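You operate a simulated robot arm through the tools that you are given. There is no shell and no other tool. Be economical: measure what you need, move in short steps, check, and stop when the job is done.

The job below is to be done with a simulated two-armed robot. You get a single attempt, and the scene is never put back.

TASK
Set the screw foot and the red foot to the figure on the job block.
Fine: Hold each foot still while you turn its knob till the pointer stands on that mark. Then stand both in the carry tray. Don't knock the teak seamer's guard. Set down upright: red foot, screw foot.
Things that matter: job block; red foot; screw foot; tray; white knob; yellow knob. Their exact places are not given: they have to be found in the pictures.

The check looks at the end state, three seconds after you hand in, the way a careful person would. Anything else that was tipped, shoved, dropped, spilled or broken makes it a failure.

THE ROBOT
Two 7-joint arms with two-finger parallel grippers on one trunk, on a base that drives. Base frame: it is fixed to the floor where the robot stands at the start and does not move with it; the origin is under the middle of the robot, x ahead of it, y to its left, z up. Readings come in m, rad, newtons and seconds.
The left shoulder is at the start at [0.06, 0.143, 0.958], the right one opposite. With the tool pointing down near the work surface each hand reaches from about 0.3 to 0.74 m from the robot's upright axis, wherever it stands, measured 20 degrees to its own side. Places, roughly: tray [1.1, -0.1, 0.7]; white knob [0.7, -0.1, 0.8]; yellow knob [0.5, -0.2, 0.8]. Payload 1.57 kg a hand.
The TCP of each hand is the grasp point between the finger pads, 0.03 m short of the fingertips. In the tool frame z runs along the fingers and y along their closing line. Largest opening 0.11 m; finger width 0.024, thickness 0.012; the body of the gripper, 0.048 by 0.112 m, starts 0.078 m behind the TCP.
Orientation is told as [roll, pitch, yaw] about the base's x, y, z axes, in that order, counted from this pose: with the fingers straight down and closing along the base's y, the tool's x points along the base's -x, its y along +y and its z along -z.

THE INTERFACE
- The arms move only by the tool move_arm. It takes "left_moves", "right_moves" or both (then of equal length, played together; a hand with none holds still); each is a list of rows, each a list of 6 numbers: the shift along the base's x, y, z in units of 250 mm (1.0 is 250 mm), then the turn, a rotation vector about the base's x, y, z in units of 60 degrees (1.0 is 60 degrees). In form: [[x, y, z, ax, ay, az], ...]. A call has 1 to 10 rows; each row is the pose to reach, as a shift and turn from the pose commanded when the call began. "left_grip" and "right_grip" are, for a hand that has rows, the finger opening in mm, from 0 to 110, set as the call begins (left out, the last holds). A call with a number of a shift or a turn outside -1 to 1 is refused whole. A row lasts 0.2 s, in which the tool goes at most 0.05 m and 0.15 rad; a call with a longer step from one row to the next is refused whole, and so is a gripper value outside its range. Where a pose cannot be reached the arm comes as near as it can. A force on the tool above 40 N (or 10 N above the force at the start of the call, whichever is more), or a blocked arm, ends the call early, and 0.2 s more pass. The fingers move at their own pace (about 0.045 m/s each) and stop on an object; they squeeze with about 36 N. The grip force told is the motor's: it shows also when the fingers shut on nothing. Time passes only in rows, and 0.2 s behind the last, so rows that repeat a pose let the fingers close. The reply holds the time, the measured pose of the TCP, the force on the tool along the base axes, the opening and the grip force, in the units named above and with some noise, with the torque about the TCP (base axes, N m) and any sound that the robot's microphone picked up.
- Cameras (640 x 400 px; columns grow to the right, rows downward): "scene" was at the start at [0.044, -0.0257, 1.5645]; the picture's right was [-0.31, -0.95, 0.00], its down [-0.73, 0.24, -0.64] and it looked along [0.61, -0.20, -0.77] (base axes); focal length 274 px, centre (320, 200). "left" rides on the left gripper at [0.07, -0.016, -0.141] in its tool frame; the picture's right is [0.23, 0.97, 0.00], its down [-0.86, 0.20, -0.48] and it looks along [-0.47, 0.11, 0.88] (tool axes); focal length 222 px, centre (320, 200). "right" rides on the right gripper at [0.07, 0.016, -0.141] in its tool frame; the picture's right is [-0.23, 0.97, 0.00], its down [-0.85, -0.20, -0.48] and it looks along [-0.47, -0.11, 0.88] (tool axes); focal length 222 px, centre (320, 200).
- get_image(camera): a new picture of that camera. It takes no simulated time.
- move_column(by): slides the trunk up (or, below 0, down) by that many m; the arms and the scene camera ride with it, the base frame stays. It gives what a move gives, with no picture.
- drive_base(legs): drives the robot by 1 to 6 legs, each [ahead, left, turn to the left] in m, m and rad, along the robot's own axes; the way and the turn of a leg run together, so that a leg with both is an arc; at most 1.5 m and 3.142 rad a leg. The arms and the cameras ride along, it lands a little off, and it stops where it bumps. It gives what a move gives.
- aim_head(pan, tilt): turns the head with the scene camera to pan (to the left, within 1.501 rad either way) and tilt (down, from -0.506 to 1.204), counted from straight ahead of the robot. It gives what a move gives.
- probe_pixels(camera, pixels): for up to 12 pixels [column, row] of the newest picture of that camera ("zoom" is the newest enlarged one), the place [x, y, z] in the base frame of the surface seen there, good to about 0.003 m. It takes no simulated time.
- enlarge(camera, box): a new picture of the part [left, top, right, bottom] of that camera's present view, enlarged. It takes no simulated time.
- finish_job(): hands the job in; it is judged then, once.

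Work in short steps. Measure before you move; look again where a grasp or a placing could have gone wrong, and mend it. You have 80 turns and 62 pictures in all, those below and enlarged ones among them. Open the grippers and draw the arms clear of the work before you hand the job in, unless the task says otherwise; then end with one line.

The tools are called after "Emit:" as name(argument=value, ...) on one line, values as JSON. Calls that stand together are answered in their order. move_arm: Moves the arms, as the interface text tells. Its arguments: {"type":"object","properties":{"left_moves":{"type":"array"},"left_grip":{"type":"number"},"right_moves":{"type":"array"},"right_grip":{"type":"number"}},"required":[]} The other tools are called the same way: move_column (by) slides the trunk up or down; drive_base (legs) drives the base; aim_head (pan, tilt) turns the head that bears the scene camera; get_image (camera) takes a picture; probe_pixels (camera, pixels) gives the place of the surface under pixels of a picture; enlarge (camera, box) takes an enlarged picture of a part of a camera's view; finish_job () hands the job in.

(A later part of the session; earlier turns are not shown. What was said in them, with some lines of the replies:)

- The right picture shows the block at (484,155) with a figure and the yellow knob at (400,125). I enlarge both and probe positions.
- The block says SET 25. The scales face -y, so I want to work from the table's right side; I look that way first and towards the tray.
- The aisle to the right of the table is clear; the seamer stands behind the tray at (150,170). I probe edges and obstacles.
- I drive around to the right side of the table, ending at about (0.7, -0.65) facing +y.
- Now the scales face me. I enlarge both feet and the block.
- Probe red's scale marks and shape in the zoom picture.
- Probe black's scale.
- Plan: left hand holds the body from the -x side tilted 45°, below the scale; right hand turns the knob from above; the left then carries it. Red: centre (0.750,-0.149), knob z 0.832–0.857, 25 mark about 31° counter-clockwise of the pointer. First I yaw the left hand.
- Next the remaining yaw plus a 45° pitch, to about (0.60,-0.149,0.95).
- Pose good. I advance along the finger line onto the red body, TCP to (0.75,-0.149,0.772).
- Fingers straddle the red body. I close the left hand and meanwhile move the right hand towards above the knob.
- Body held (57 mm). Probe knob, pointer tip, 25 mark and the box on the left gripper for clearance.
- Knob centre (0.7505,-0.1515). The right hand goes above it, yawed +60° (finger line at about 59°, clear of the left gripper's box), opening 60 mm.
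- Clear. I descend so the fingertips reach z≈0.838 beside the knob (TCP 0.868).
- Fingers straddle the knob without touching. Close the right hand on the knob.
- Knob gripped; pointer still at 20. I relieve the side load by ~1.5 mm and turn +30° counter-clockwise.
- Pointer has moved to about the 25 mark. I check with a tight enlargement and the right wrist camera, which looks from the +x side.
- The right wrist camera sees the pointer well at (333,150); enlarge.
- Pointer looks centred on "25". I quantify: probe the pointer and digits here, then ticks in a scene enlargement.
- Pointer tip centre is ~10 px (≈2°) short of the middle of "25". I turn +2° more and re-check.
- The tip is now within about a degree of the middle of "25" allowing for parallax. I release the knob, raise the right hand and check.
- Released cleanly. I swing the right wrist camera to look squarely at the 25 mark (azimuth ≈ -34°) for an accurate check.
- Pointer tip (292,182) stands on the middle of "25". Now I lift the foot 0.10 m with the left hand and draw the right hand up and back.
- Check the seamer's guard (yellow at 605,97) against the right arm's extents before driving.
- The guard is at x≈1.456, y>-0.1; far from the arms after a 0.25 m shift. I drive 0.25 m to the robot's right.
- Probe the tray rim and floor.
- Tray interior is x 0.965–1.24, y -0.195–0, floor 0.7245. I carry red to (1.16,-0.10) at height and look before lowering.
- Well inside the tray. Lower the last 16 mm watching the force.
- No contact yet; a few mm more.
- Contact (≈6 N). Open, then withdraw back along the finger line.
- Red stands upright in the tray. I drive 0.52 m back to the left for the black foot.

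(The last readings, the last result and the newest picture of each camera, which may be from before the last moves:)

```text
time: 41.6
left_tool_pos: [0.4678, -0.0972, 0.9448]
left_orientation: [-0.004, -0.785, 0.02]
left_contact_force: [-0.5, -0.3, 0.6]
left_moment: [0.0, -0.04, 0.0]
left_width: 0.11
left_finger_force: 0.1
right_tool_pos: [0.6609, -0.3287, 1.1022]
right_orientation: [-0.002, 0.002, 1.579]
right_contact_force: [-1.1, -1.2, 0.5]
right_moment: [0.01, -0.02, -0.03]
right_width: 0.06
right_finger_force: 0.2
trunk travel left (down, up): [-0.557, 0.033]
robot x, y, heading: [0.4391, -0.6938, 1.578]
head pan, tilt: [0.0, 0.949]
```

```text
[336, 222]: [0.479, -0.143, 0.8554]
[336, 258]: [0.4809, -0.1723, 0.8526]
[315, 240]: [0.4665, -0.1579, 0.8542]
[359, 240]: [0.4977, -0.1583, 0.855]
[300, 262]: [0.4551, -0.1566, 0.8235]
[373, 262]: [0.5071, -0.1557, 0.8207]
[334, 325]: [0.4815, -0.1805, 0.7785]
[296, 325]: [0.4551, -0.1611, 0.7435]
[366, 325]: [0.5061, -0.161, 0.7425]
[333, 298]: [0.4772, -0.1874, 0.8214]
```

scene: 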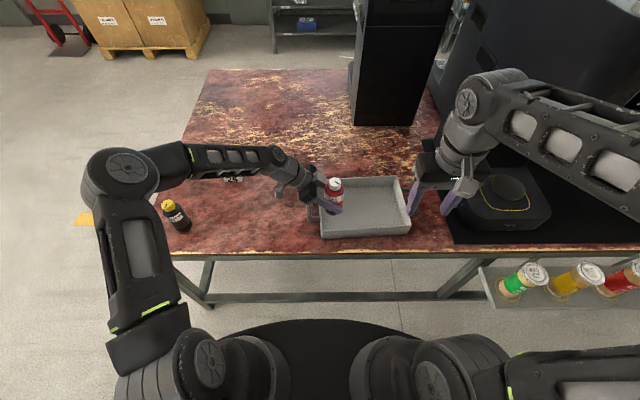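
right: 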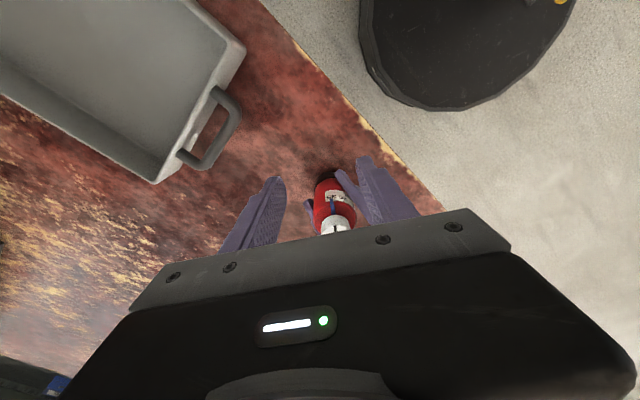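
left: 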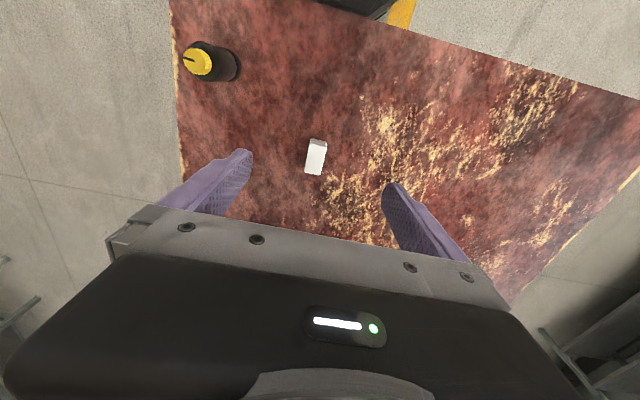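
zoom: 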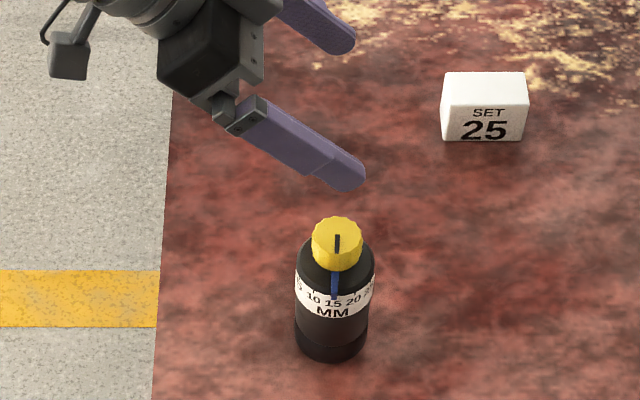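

Black centre ≈ (0.481,-0.156), pointer at 15. I bring the left hand to it the same way, gripping about 10 mm nearer the fingertips for knob-hand clearance.

Emit:
move_arm(left_moves=[[-0.105, -0.08, -0.06, 0, 0, -0.006], [-0.21, -0.16, -0.12, 0, 0, -0.013], [-0.316, -0.235, -0.18, 0, 0, -0.019], [-0.316, -0.235, -0.323, 0, 0, -0.019], [-0.23, -0.235, -0.408, 0, 0, -0.019], [-0.145, -0.235, -0.493, 0, 0, -0.019], [-0.06, -0.235, -0.578, 0, 0, -0.019], [0.025, -0.235, -0.663, 0, 0, -0.019], [0.025, -0.235, -0.663, 0, 0, -0.019]], left_grip=110)

Emit:
enlarge(camera="scene", box=[280, 165, 380, 240])

```text
time: 43.6
left_tool_pos: [0.4746, -0.1556, 0.7793]
left_orientation: [-0.002, -0.785, 0.001]
left_contact_force: [-0.3, 0.3, 1.1]
left_moment: [0.0, -0.01, 0.01]
left_width: 0.1099
left_finger_force: 0.0
right_tool_pos: [0.6614, -0.329, 1.1026]
right_orientation: [-0.001, 0.001, 1.58]
right_contact_force: [-0.5, 0.3, 0.2]
right_moment: [-0.01, 0.02, -0.01]
right_width: 0.06
right_finger_force: 0.1
trunk travel left (down, up): [-0.557, 0.033]
robot x, y, heading: [0.4382, -0.6891, 1.579]
head pan, tilt: [0.0, 0.949]
```

```text
5.33 times, centred on (330, 202) of scene
```

zoom: 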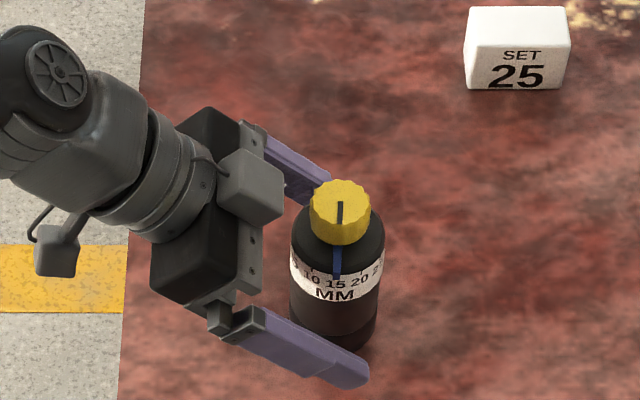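

Straddled. Close the left hand.

Emit:
move_arm(left_moves=[[0, 0, 0, 0, 0, 0], [0, 0, 0, 0, 0, 0], [0, 0, 0, 0, 0, 0], [0, 0, 0, 0, 0, 0], [0, 0, 0, 0, 0, 0], [0, 0, 0, 0, 0, 0]], left_grip=30)

Emit:
enlarge(camera="scene", box=[306, 185, 354, 221])

Emit:
probe_pixels(camera="zoom", pixels=[[340, 155], [340, 195], [305, 180], [385, 180], [345, 175]])

```text
time: 45.0
left_tool_pos: [0.4745, -0.1559, 0.7784]
left_orientation: [-0.004, -0.786, 0.0]
left_contact_force: [0.4, 0.4, 0.5]
left_moment: [0.04, 0.0, 0.0]
left_width: 0.0574
left_finger_force: 35.8
right_tool_pos: [0.6615, -0.3289, 1.1014]
right_orientation: [-0.001, 0.003, 1.581]
right_contact_force: [-0.5, -0.2, -0.1]
right_moment: [0.03, -0.01, -0.02]
right_width: 0.0597
right_finger_force: 0.1
trunk travel left (down, up): [-0.557, 0.033]
robot x, y, heading: [0.4377, -0.6822, 1.581]
head pan, tilt: [0.0, 0.949]
```

```text
11.11 times, centred on (330, 203) of scene
```

zoom: 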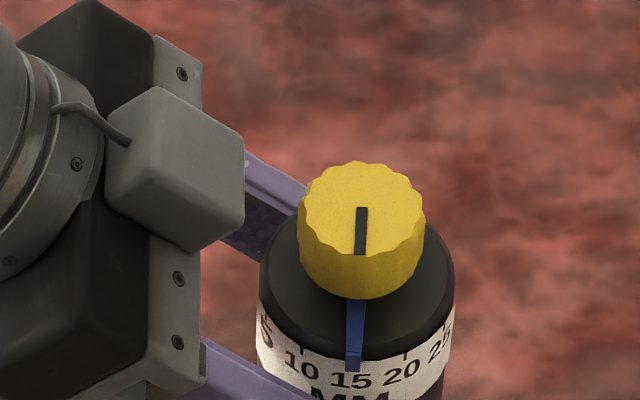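

```text
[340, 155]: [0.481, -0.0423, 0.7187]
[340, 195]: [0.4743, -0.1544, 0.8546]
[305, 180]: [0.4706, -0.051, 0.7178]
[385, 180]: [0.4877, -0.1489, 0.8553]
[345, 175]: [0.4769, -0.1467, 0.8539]
```

Emit:
probe_pixels(camera="zoom", pixels=[[361, 165], [361, 250], [303, 208], [421, 208], [348, 207], [375, 207], [354, 362], [405, 355], [445, 320], [302, 350], [240, 180], [230, 225]])

```text
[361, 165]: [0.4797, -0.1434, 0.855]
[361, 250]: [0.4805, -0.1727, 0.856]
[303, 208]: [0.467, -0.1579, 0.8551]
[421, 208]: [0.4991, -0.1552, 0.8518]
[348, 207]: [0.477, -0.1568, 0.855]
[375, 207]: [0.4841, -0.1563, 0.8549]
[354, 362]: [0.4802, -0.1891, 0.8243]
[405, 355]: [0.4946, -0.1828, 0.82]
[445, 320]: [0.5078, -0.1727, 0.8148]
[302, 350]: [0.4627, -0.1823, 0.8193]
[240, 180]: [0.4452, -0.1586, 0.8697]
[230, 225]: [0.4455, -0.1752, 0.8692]
```

Knob centre (0.4815,-0.157). Right hand goes above with finger line at ≈57°, opening 48 mm.

Emit:
move_arm(right_moves=[[-0.09, 0.086, -0.061, 0, 0, 0.118], [-0.18, 0.172, -0.122, 0, 0, 0.235], [-0.27, 0.258, -0.182, 0, 0, 0.353], [-0.36, 0.344, -0.243, 0, 0, 0.47], [-0.45, 0.43, -0.304, 0, 0, 0.588], [-0.54, 0.516, -0.365, 0, 0, 0.705], [-0.63, 0.602, -0.425, 0, 0, 0.823], [-0.72, 0.688, -0.486, 0, 0, 0.94], [-0.72, 0.688, -0.486, 0, 0, 0.94]], right_grip=48)

```text
time: 47.0
left_tool_pos: [0.4744, -0.1558, 0.7791]
left_orientation: [-0.004, -0.786, 0.001]
left_contact_force: [0.3, -0.9, 0.8]
left_moment: [0.01, 0.0, 0.0]
left_width: 0.0571
left_finger_force: 36.5
right_tool_pos: [0.4823, -0.1551, 0.9815]
right_orientation: [-0.002, 0.0, 2.565]
right_contact_force: [-0.2, 0.2, -0.1]
right_moment: [-0.03, -0.01, -0.02]
right_width: 0.0482
right_finger_force: 0.0
trunk travel left (down, up): [-0.557, 0.033]
robot x, y, heading: [0.436, -0.6922, 1.577]
head pan, tilt: [0.0, 0.949]
```

Right is over the knob. Descend to TCP 0.8675 (red's true centre proved ~2 mm north of the probe, so y = -0.155).

Emit:
move_arm(right_moves=[[-0.003, 0, -0.15, 0, 0, 0], [-0.004, 0, -0.3, 0, 0, 0], [-0.004, 0, -0.38, 0, 0, 0], [-0.004, 0, -0.456, 0, 0, 0], [-0.004, 0, -0.456, 0, 0, 0]])

Emit:
enlarge(camera="scene", box=[298, 175, 362, 223])

```text
time: 48.2
left_tool_pos: [0.4741, -0.1565, 0.779]
left_orientation: [-0.004, -0.785, -0.002]
left_contact_force: [0.3, 0.6, -0.3]
left_moment: [0.02, -0.01, 0.02]
left_width: 0.057
left_finger_force: 36.3
right_tool_pos: [0.4807, -0.1553, 0.8678]
right_orientation: [-0.002, 0.0, 2.565]
right_contact_force: [-1.1, -0.2, 0.0]
right_moment: [0.02, -0.02, 0.0]
right_width: 0.0479
right_finger_force: 0.0
trunk travel left (down, up): [-0.557, 0.033]
robot x, y, heading: [0.4388, -0.6898, 1.575]
head pan, tilt: [0.0, 0.949]
```

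```text
8.33 times, centred on (330, 199) of scene
```

zoom: 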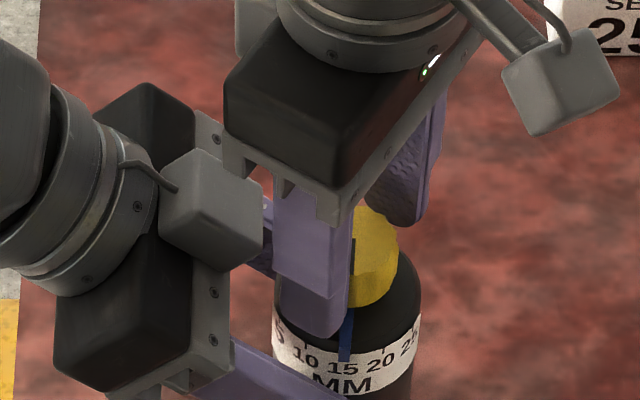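

Clear of the box, straddling the knob. Close and check forces.

Emit:
move_arm(right_moves=[[0, 0, 0, 0, 0, 0], [0, 0, 0, 0, 0, 0], [0, 0, 0, 0, 0, 0], [0, 0, 0, 0, 0, 0]], right_grip=15)

```text
time: 49.2
left_tool_pos: [0.4734, -0.1566, 0.7786]
left_orientation: [-0.002, -0.786, 0.0]
left_contact_force: [5.0, 7.4, -2.1]
left_moment: [-0.11, 0.13, 0.06]
left_width: 0.0573
left_finger_force: 36.1
right_tool_pos: [0.48, -0.1562, 0.8671]
right_orientation: [0.001, 0.002, 2.563]
right_contact_force: [-5.2, -7.8, 3.4]
right_moment: [-0.58, 0.33, -0.02]
right_width: 0.0343
right_finger_force: 35.9
trunk travel left (down, up): [-0.557, 0.033]
robot x, y, heading: [0.4379, -0.6868, 1.577]
head pan, tilt: [0.0, 0.949]
```

Centred well. Turn +60° counter-clockwise in small rows.

Emit:
move_arm(right_moves=[[-0.002, -0.003, 0, 0, 0, 0.1], [-0.002, -0.003, 0, 0, 0, 0.2], [-0.002, -0.003, 0, 0, 0, 0.3], [-0.002, -0.003, 0, 0, 0, 0.4], [-0.002, -0.003, 0, 0, 0, 0.5], [-0.002, -0.003, 0, 0, 0, 0.6], [-0.002, -0.003, 0, 0, 0, 0.7], [-0.002, -0.003, 0, 0, 0, 0.8], [-0.002, -0.003, 0, 0, 0, 0.9], [-0.002, -0.003, 0, 0, 0, 1.0]])

Emit:
enlarge(camera="scene", box=[314, 195, 350, 222])

Emit:
get_image(camera="right")

```text
time: 51.4
left_tool_pos: [0.4752, -0.158, 0.7791]
left_orientation: [-0.004, -0.785, -0.001]
left_contact_force: [-2.8, -13.2, 8.7]
left_moment: [0.88, 0.09, 0.12]
left_width: 0.0571
left_finger_force: 36.6
right_tool_pos: [0.4815, -0.1569, 0.8669]
right_orientation: [-0.003, 0.002, -2.672]
right_contact_force: [3.1, 12.4, -8.2]
right_moment: [0.24, -0.42, -0.21]
right_width: 0.0344
right_finger_force: 35.8
trunk travel left (down, up): [-0.557, 0.033]
robot x, y, heading: [0.4361, -0.6918, 1.575]
head pan, tilt: [0.0, 0.949]
```

```text
14.81 times, centred on (332, 208) of scene
```

zoom: 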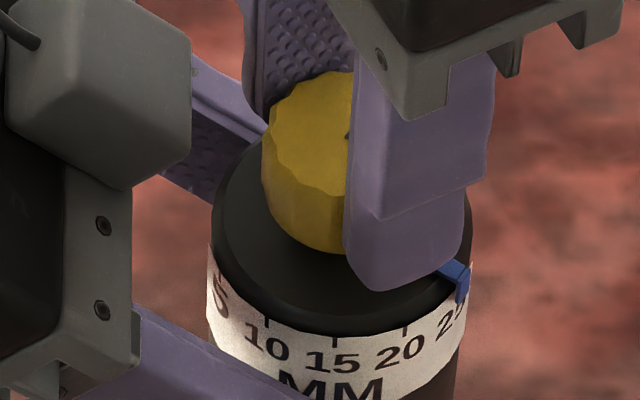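

```text
26 pictures are left
```

right: 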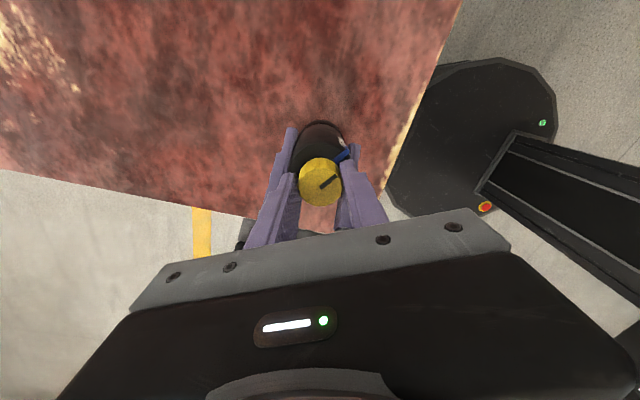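

Emit:
enlarge(camera="right", box=[314, 124, 356, 164])

```text
10.00 times, centred on (335, 144) of right
```

zoom: 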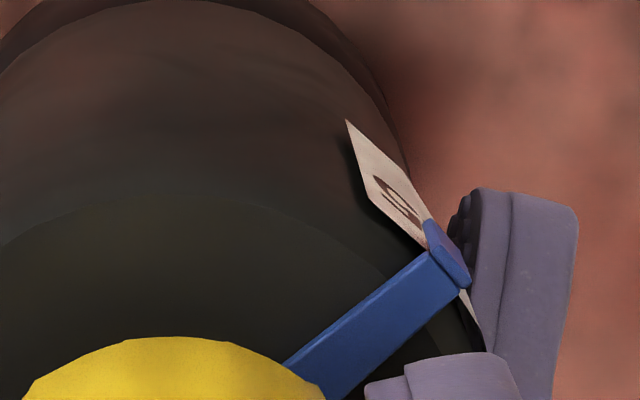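

The pointer may be a couple of degrees short; I release, rise and look squarely as before.

Emit:
move_arm(right_moves=[[0, 0, 0, 0, 0, 0], [0, 0, 0, 0, 0, 0], [0, 0, 0.15, 0, 0, 0], [0, 0, 0.3, 0, 0, 0], [0, 0, 0.4, 0, 0, 0]], right_grip=48)

Emit:
move_arm(right_moves=[[0.03, -0.02, 0, 0, 0, -0.125], [0.07, -0.05, 0, 0, 0, -0.25], [0.11, -0.08, 0, 0, 0, -0.375], [0.15, -0.11, 0, 0, 0, -0.5], [0.19, -0.14, 0, 0, 0, -0.625], [0.23, -0.17, -0.06, 0, 0, -0.75], [0.27, -0.19, -0.12, 0, 0, -0.875], [0.296, -0.2, -0.18, 0, 0, -0.99], [0.296, -0.2, -0.18, 0, 0, -0.99]])

Emit:
enlarge(camera="right", box=[308, 168, 364, 238])

```text
time: 52.6
left_tool_pos: [0.4738, -0.1573, 0.7784]
left_orientation: [-0.004, -0.786, -0.001]
left_contact_force: [0.4, 0.0, -0.4]
left_moment: [-0.01, 0.03, -0.02]
left_width: 0.0573
left_finger_force: 36.1
right_tool_pos: [0.4799, -0.1571, 0.9676]
right_orientation: [0.0, 0.0, -2.672]
right_contact_force: [-0.2, 0.2, 0.0]
right_moment: [-0.01, -0.01, 0.02]
right_width: 0.048
right_finger_force: 0.0
trunk travel left (down, up): [-0.557, 0.033]
robot x, y, heading: [0.4408, -0.6871, 1.581]
head pan, tilt: [0.0, 0.949]
```

```text
time: 54.6
left_tool_pos: [0.4734, -0.1567, 0.7786]
left_orientation: [-0.005, -0.785, 0.0]
left_contact_force: [-0.4, -0.1, 0.3]
left_moment: [0.01, -0.01, -0.02]
left_width: 0.0572
left_finger_force: 36.0
right_tool_pos: [0.555, -0.2083, 0.9211]
right_orientation: [-0.002, 0.003, 2.573]
right_contact_force: [0.4, -0.5, -0.9]
right_moment: [-0.01, -0.02, 0.01]
right_width: 0.048
right_finger_force: 0.0
trunk travel left (down, up): [-0.557, 0.033]
robot x, y, heading: [0.4346, -0.6905, 1.58]
head pan, tilt: [0.0, 0.949]
```

```text
5.71 times, centred on (336, 203) of right
```

zoom: 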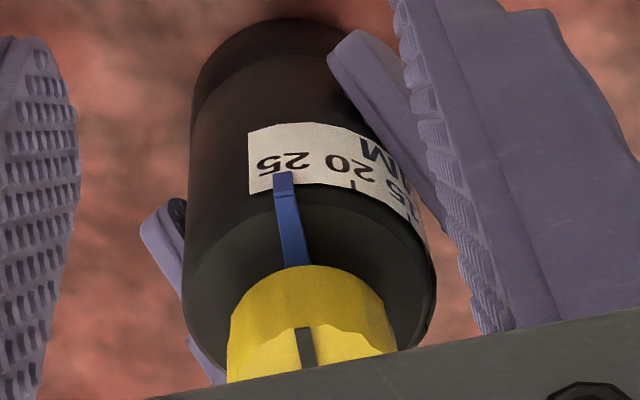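

Pointer tip (284,180) stands on the middle of "25" (257–308). Lift the black foot and draw the right hand back.

Emit:
move_arm(left_moves=[[0, 0, 0.02, 0, 0, 0], [0, 0, 0.06, 0, 0, 0], [0, 0, 0.12, 0, 0, 0], [0, 0, 0.18, 0, 0, 0], [0, 0, 0.24, 0, 0, 0], [0, 0, 0.3, 0, 0, 0], [0, 0, 0.36, 0, 0, 0], [0, 0, 0.44, 0, 0, 0]], right_moves=[[0.02, -0.02, 0.1, 0, 0, -0.12], [0.05, -0.05, 0.2, 0, 0, -0.24], [0.1, -0.12, 0.32, 0, 0, -0.36], [0.16, -0.2, 0.42, 0, 0, -0.48], [0.22, -0.28, 0.52, 0, 0, -0.6], [0.28, -0.36, 0.6, 0, 0, -0.72], [0.35, -0.44, 0.66, 0, 0, -0.84], [0.42, -0.52, 0.72, 0, 0, -0.95]])

Emit:
drive_base(legs=[[0, -0.5, 0]])

Emit:
get_image(camera="scene")

```text
time: 56.4
left_tool_pos: [0.4749, -0.1576, 0.8889]
left_orientation: [-0.003, -0.785, -0.002]
left_contact_force: [0.0, 0.2, -0.8]
left_moment: [0.02, 0.02, -0.02]
left_width: 0.0571
left_finger_force: 36.2
right_tool_pos: [0.6596, -0.3384, 1.103]
right_orientation: [-0.001, 0.001, 1.578]
right_contact_force: [0.4, -0.3, 0.8]
right_moment: [0.0, 0.02, -0.05]
right_width: 0.0481
right_finger_force: 0.1
trunk travel left (down, up): [-0.557, 0.033]
robot x, y, heading: [0.4419, -0.6875, 1.583]
head pan, tilt: [0.0, 0.949]
```

```text
time: 59.4
left_tool_pos: [0.9771, -0.1555, 0.8902]
left_orientation: [-0.003, -0.784, -0.004]
left_contact_force: [-0.3, -0.4, -2.0]
left_moment: [0.02, 0.04, -0.03]
left_width: 0.0571
left_finger_force: 35.7
right_tool_pos: [1.1604, -0.3378, 1.1024]
right_orientation: [-0.001, 0.004, 1.576]
right_contact_force: [1.0, -0.5, -0.4]
right_moment: [0.01, 0.03, 0.02]
right_width: 0.048
right_finger_force: 0.1
trunk travel left (down, up): [-0.557, 0.033]
robot x, y, heading: [0.9413, -0.6895, 1.575]
head pan, tilt: [0.0, 0.949]
```

```text
23 pictures are left
```

scene: 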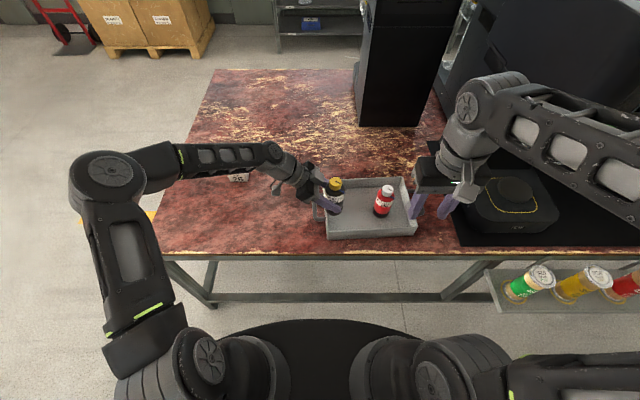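

Carry to (1.04,-0.10) and lower to about 10 mm above the floor.

Emit:
move_arm(left_moves=[[0.08, 0.07, 0, 0, 0, 0], [0.17, 0.15, 0, 0, 0, 0], [0.252, 0.222, 0, 0, 0, 0], [0.252, 0.222, -0.12, 0, 0, 0], [0.252, 0.222, -0.24, 0, 0, 0], [0.252, 0.222, -0.34, 0, 0, 0], [0.252, 0.222, -0.38, 0, 0, 0], [0.252, 0.222, -0.38, 0, 0, 0]])

Emit:
enlarge(camera="scene", box=[300, 150, 430, 248])

```text
time: 61.2
left_tool_pos: [1.0401, -0.1001, 0.7948]
left_orientation: [-0.004, -0.786, -0.004]
left_contact_force: [-0.3, 0.1, -1.3]
left_moment: [0.02, 0.02, 0.01]
left_width: 0.0574
left_finger_force: 35.9
right_tool_pos: [1.1593, -0.3373, 1.1034]
right_orientation: [-0.001, 0.001, 1.576]
right_contact_force: [-0.6, 0.0, 0.2]
right_moment: [0.02, 0.03, 0.01]
right_width: 0.0481
right_finger_force: 0.1
trunk travel left (down, up): [-0.557, 0.033]
robot x, y, heading: [0.9408, -0.6891, 1.577]
head pan, tilt: [0.0, 0.949]
```

```text
4.08 times, centred on (365, 199) of scene
```

zoom: 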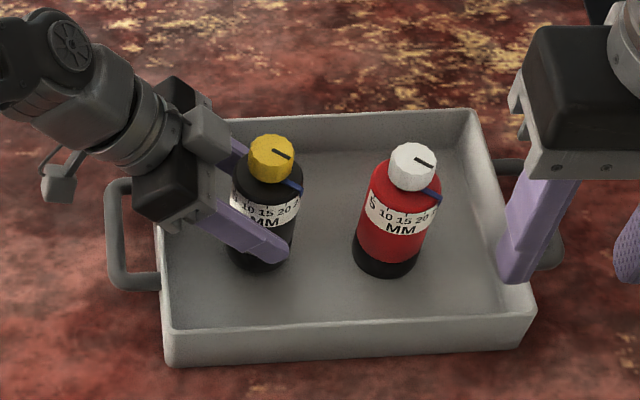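

Good spot beside red. Lower until light contact.

Emit:
move_arm(left_moves=[[0, 0, -0.02, 0, 0, 0], [0, 0, -0.034, 0, 0, 0], [0, 0, -0.042, 0, 0, 0], [0, 0, -0.048, 0, 0, 0], [0, 0, -0.048, 0, 0, 0]])

```text
time: 62.4
left_tool_pos: [1.0394, -0.0995, 0.7857]
left_orientation: [0.0, -0.787, -0.004]
left_contact_force: [-1.3, 2.2, 11.6]
left_moment: [0.18, 0.36, 0.02]
left_width: 0.057
left_finger_force: 35.8
right_tool_pos: [1.1581, -0.3383, 1.1022]
right_orientation: [-0.004, 0.0, 1.576]
right_contact_force: [0.1, 0.0, -0.7]
right_moment: [0.0, 0.01, 0.0]
right_width: 0.0481
right_finger_force: 0.1
trunk travel left (down, up): [-0.557, 0.033]
robot x, y, heading: [0.9388, -0.6874, 1.569]
head pan, tilt: [0.0, 0.949]
```

Contact (≈12 N). Ease up 1 mm, open, withdraw along the finger line.

Emit:
move_arm(left_moves=[[0, 0, 0.004, 0, 0, 0], [0, 0, 0.004, 0, 0, 0], [0, 0, 0.004, 0, 0, 0], [0, 0, 0.004, 0, 0, 0], [-0.1, 0, 0.104, 0, 0, 0], [-0.22, 0, 0.224, 0, 0, 0], [-0.34, 0, 0.344, 0, 0, 0], [-0.46, 0, 0.464, 0, 0, 0], [-0.58, 0, 0.6, 0, 0, 0], [-0.68, 0, 0.74, 0, 0, 0]], left_grip=110)

Emit:
enlarge(camera="scene", box=[300, 150, 430, 248])

```text
time: 64.6
left_tool_pos: [0.8713, -0.1019, 0.9668]
left_orientation: [-0.002, -0.785, -0.004]
left_contact_force: [0.1, 1.0, 0.1]
left_moment: [0.0, 0.03, 0.01]
left_width: 0.1103
left_finger_force: 0.0
right_tool_pos: [1.1611, -0.3381, 1.1026]
right_orientation: [-0.002, 0.0, 1.575]
right_contact_force: [0.5, 0.0, -0.7]
right_moment: [-0.02, -0.05, 0.0]
right_width: 0.0478
right_finger_force: 0.0
trunk travel left (down, up): [-0.557, 0.033]
robot x, y, heading: [0.9411, -0.6876, 1.57]
head pan, tilt: [0.0, 0.949]
```

```text
4.08 times, centred on (365, 199) of scene
```

zoom: 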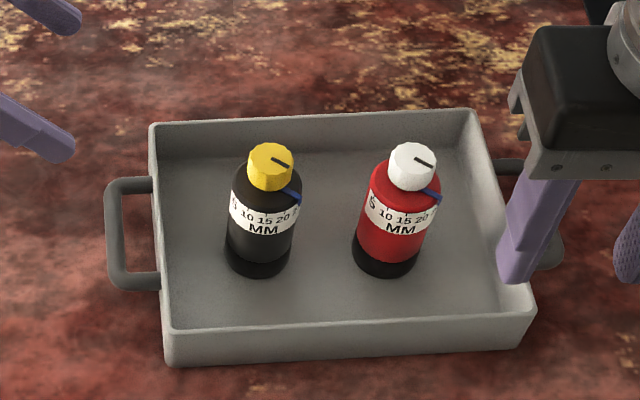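

Both feet stand upright in the tray at 25, with nothing else disturbed. I open the right hand fully and draw both arms a little further clear.

Emit:
move_arm(left_moves=[[-0.05, 0, 0.1, 0, 0, 0], [-0.1, 0, 0.2, 0, 0, 0], [-0.15, 0, 0.3, 0, 0, 0], [-0.15, 0, 0.3, 0, 0, 0]], right_moves=[[-0.03, -0.05, 0.03, 0, 0, 0], [-0.06, -0.1, 0.06, 0, 0, 0], [-0.1, -0.15, 0.1, 0, 0, 0], [-0.1, -0.15, 0.1, 0, 0, 0]], left_grip=110, right_grip=110)

Emit:
get_image(camera="scene")

```text
time: 65.6
left_tool_pos: [0.833, -0.1011, 1.0428]
left_orientation: [-0.005, -0.785, -0.004]
left_contact_force: [0.6, 0.1, -0.4]
left_moment: [0.01, 0.01, 0.01]
left_width: 0.1099
left_finger_force: 0.0
right_tool_pos: [1.1357, -0.3759, 1.1287]
right_orientation: [-0.002, 0.002, 1.575]
right_contact_force: [-0.2, 1.3, 0.6]
right_moment: [-0.01, -0.03, 0.0]
right_width: 0.11
right_finger_force: 0.1
trunk travel left (down, up): [-0.557, 0.033]
robot x, y, heading: [0.9384, -0.6886, 1.571]
head pan, tilt: [0.0, 0.949]
```

```text
20 pictures are left
```

scene: 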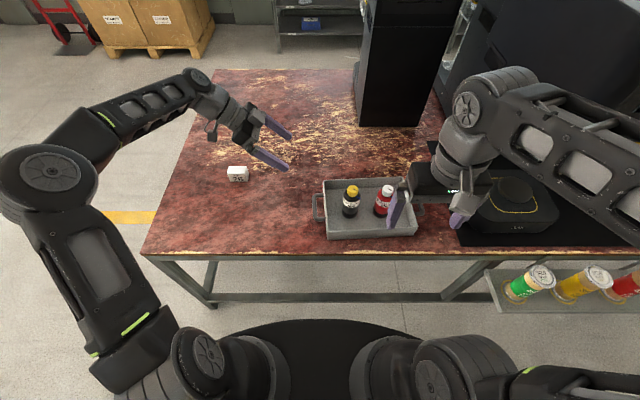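

All is in place and the arms are clear; handing in.

Emit:
finish_job()

```text
The job is handed in.
```

Both the red foot and the screw foot are set to 25, the figure on the job block, and stand upright in the carry tray. The seamer's guard was not touched.
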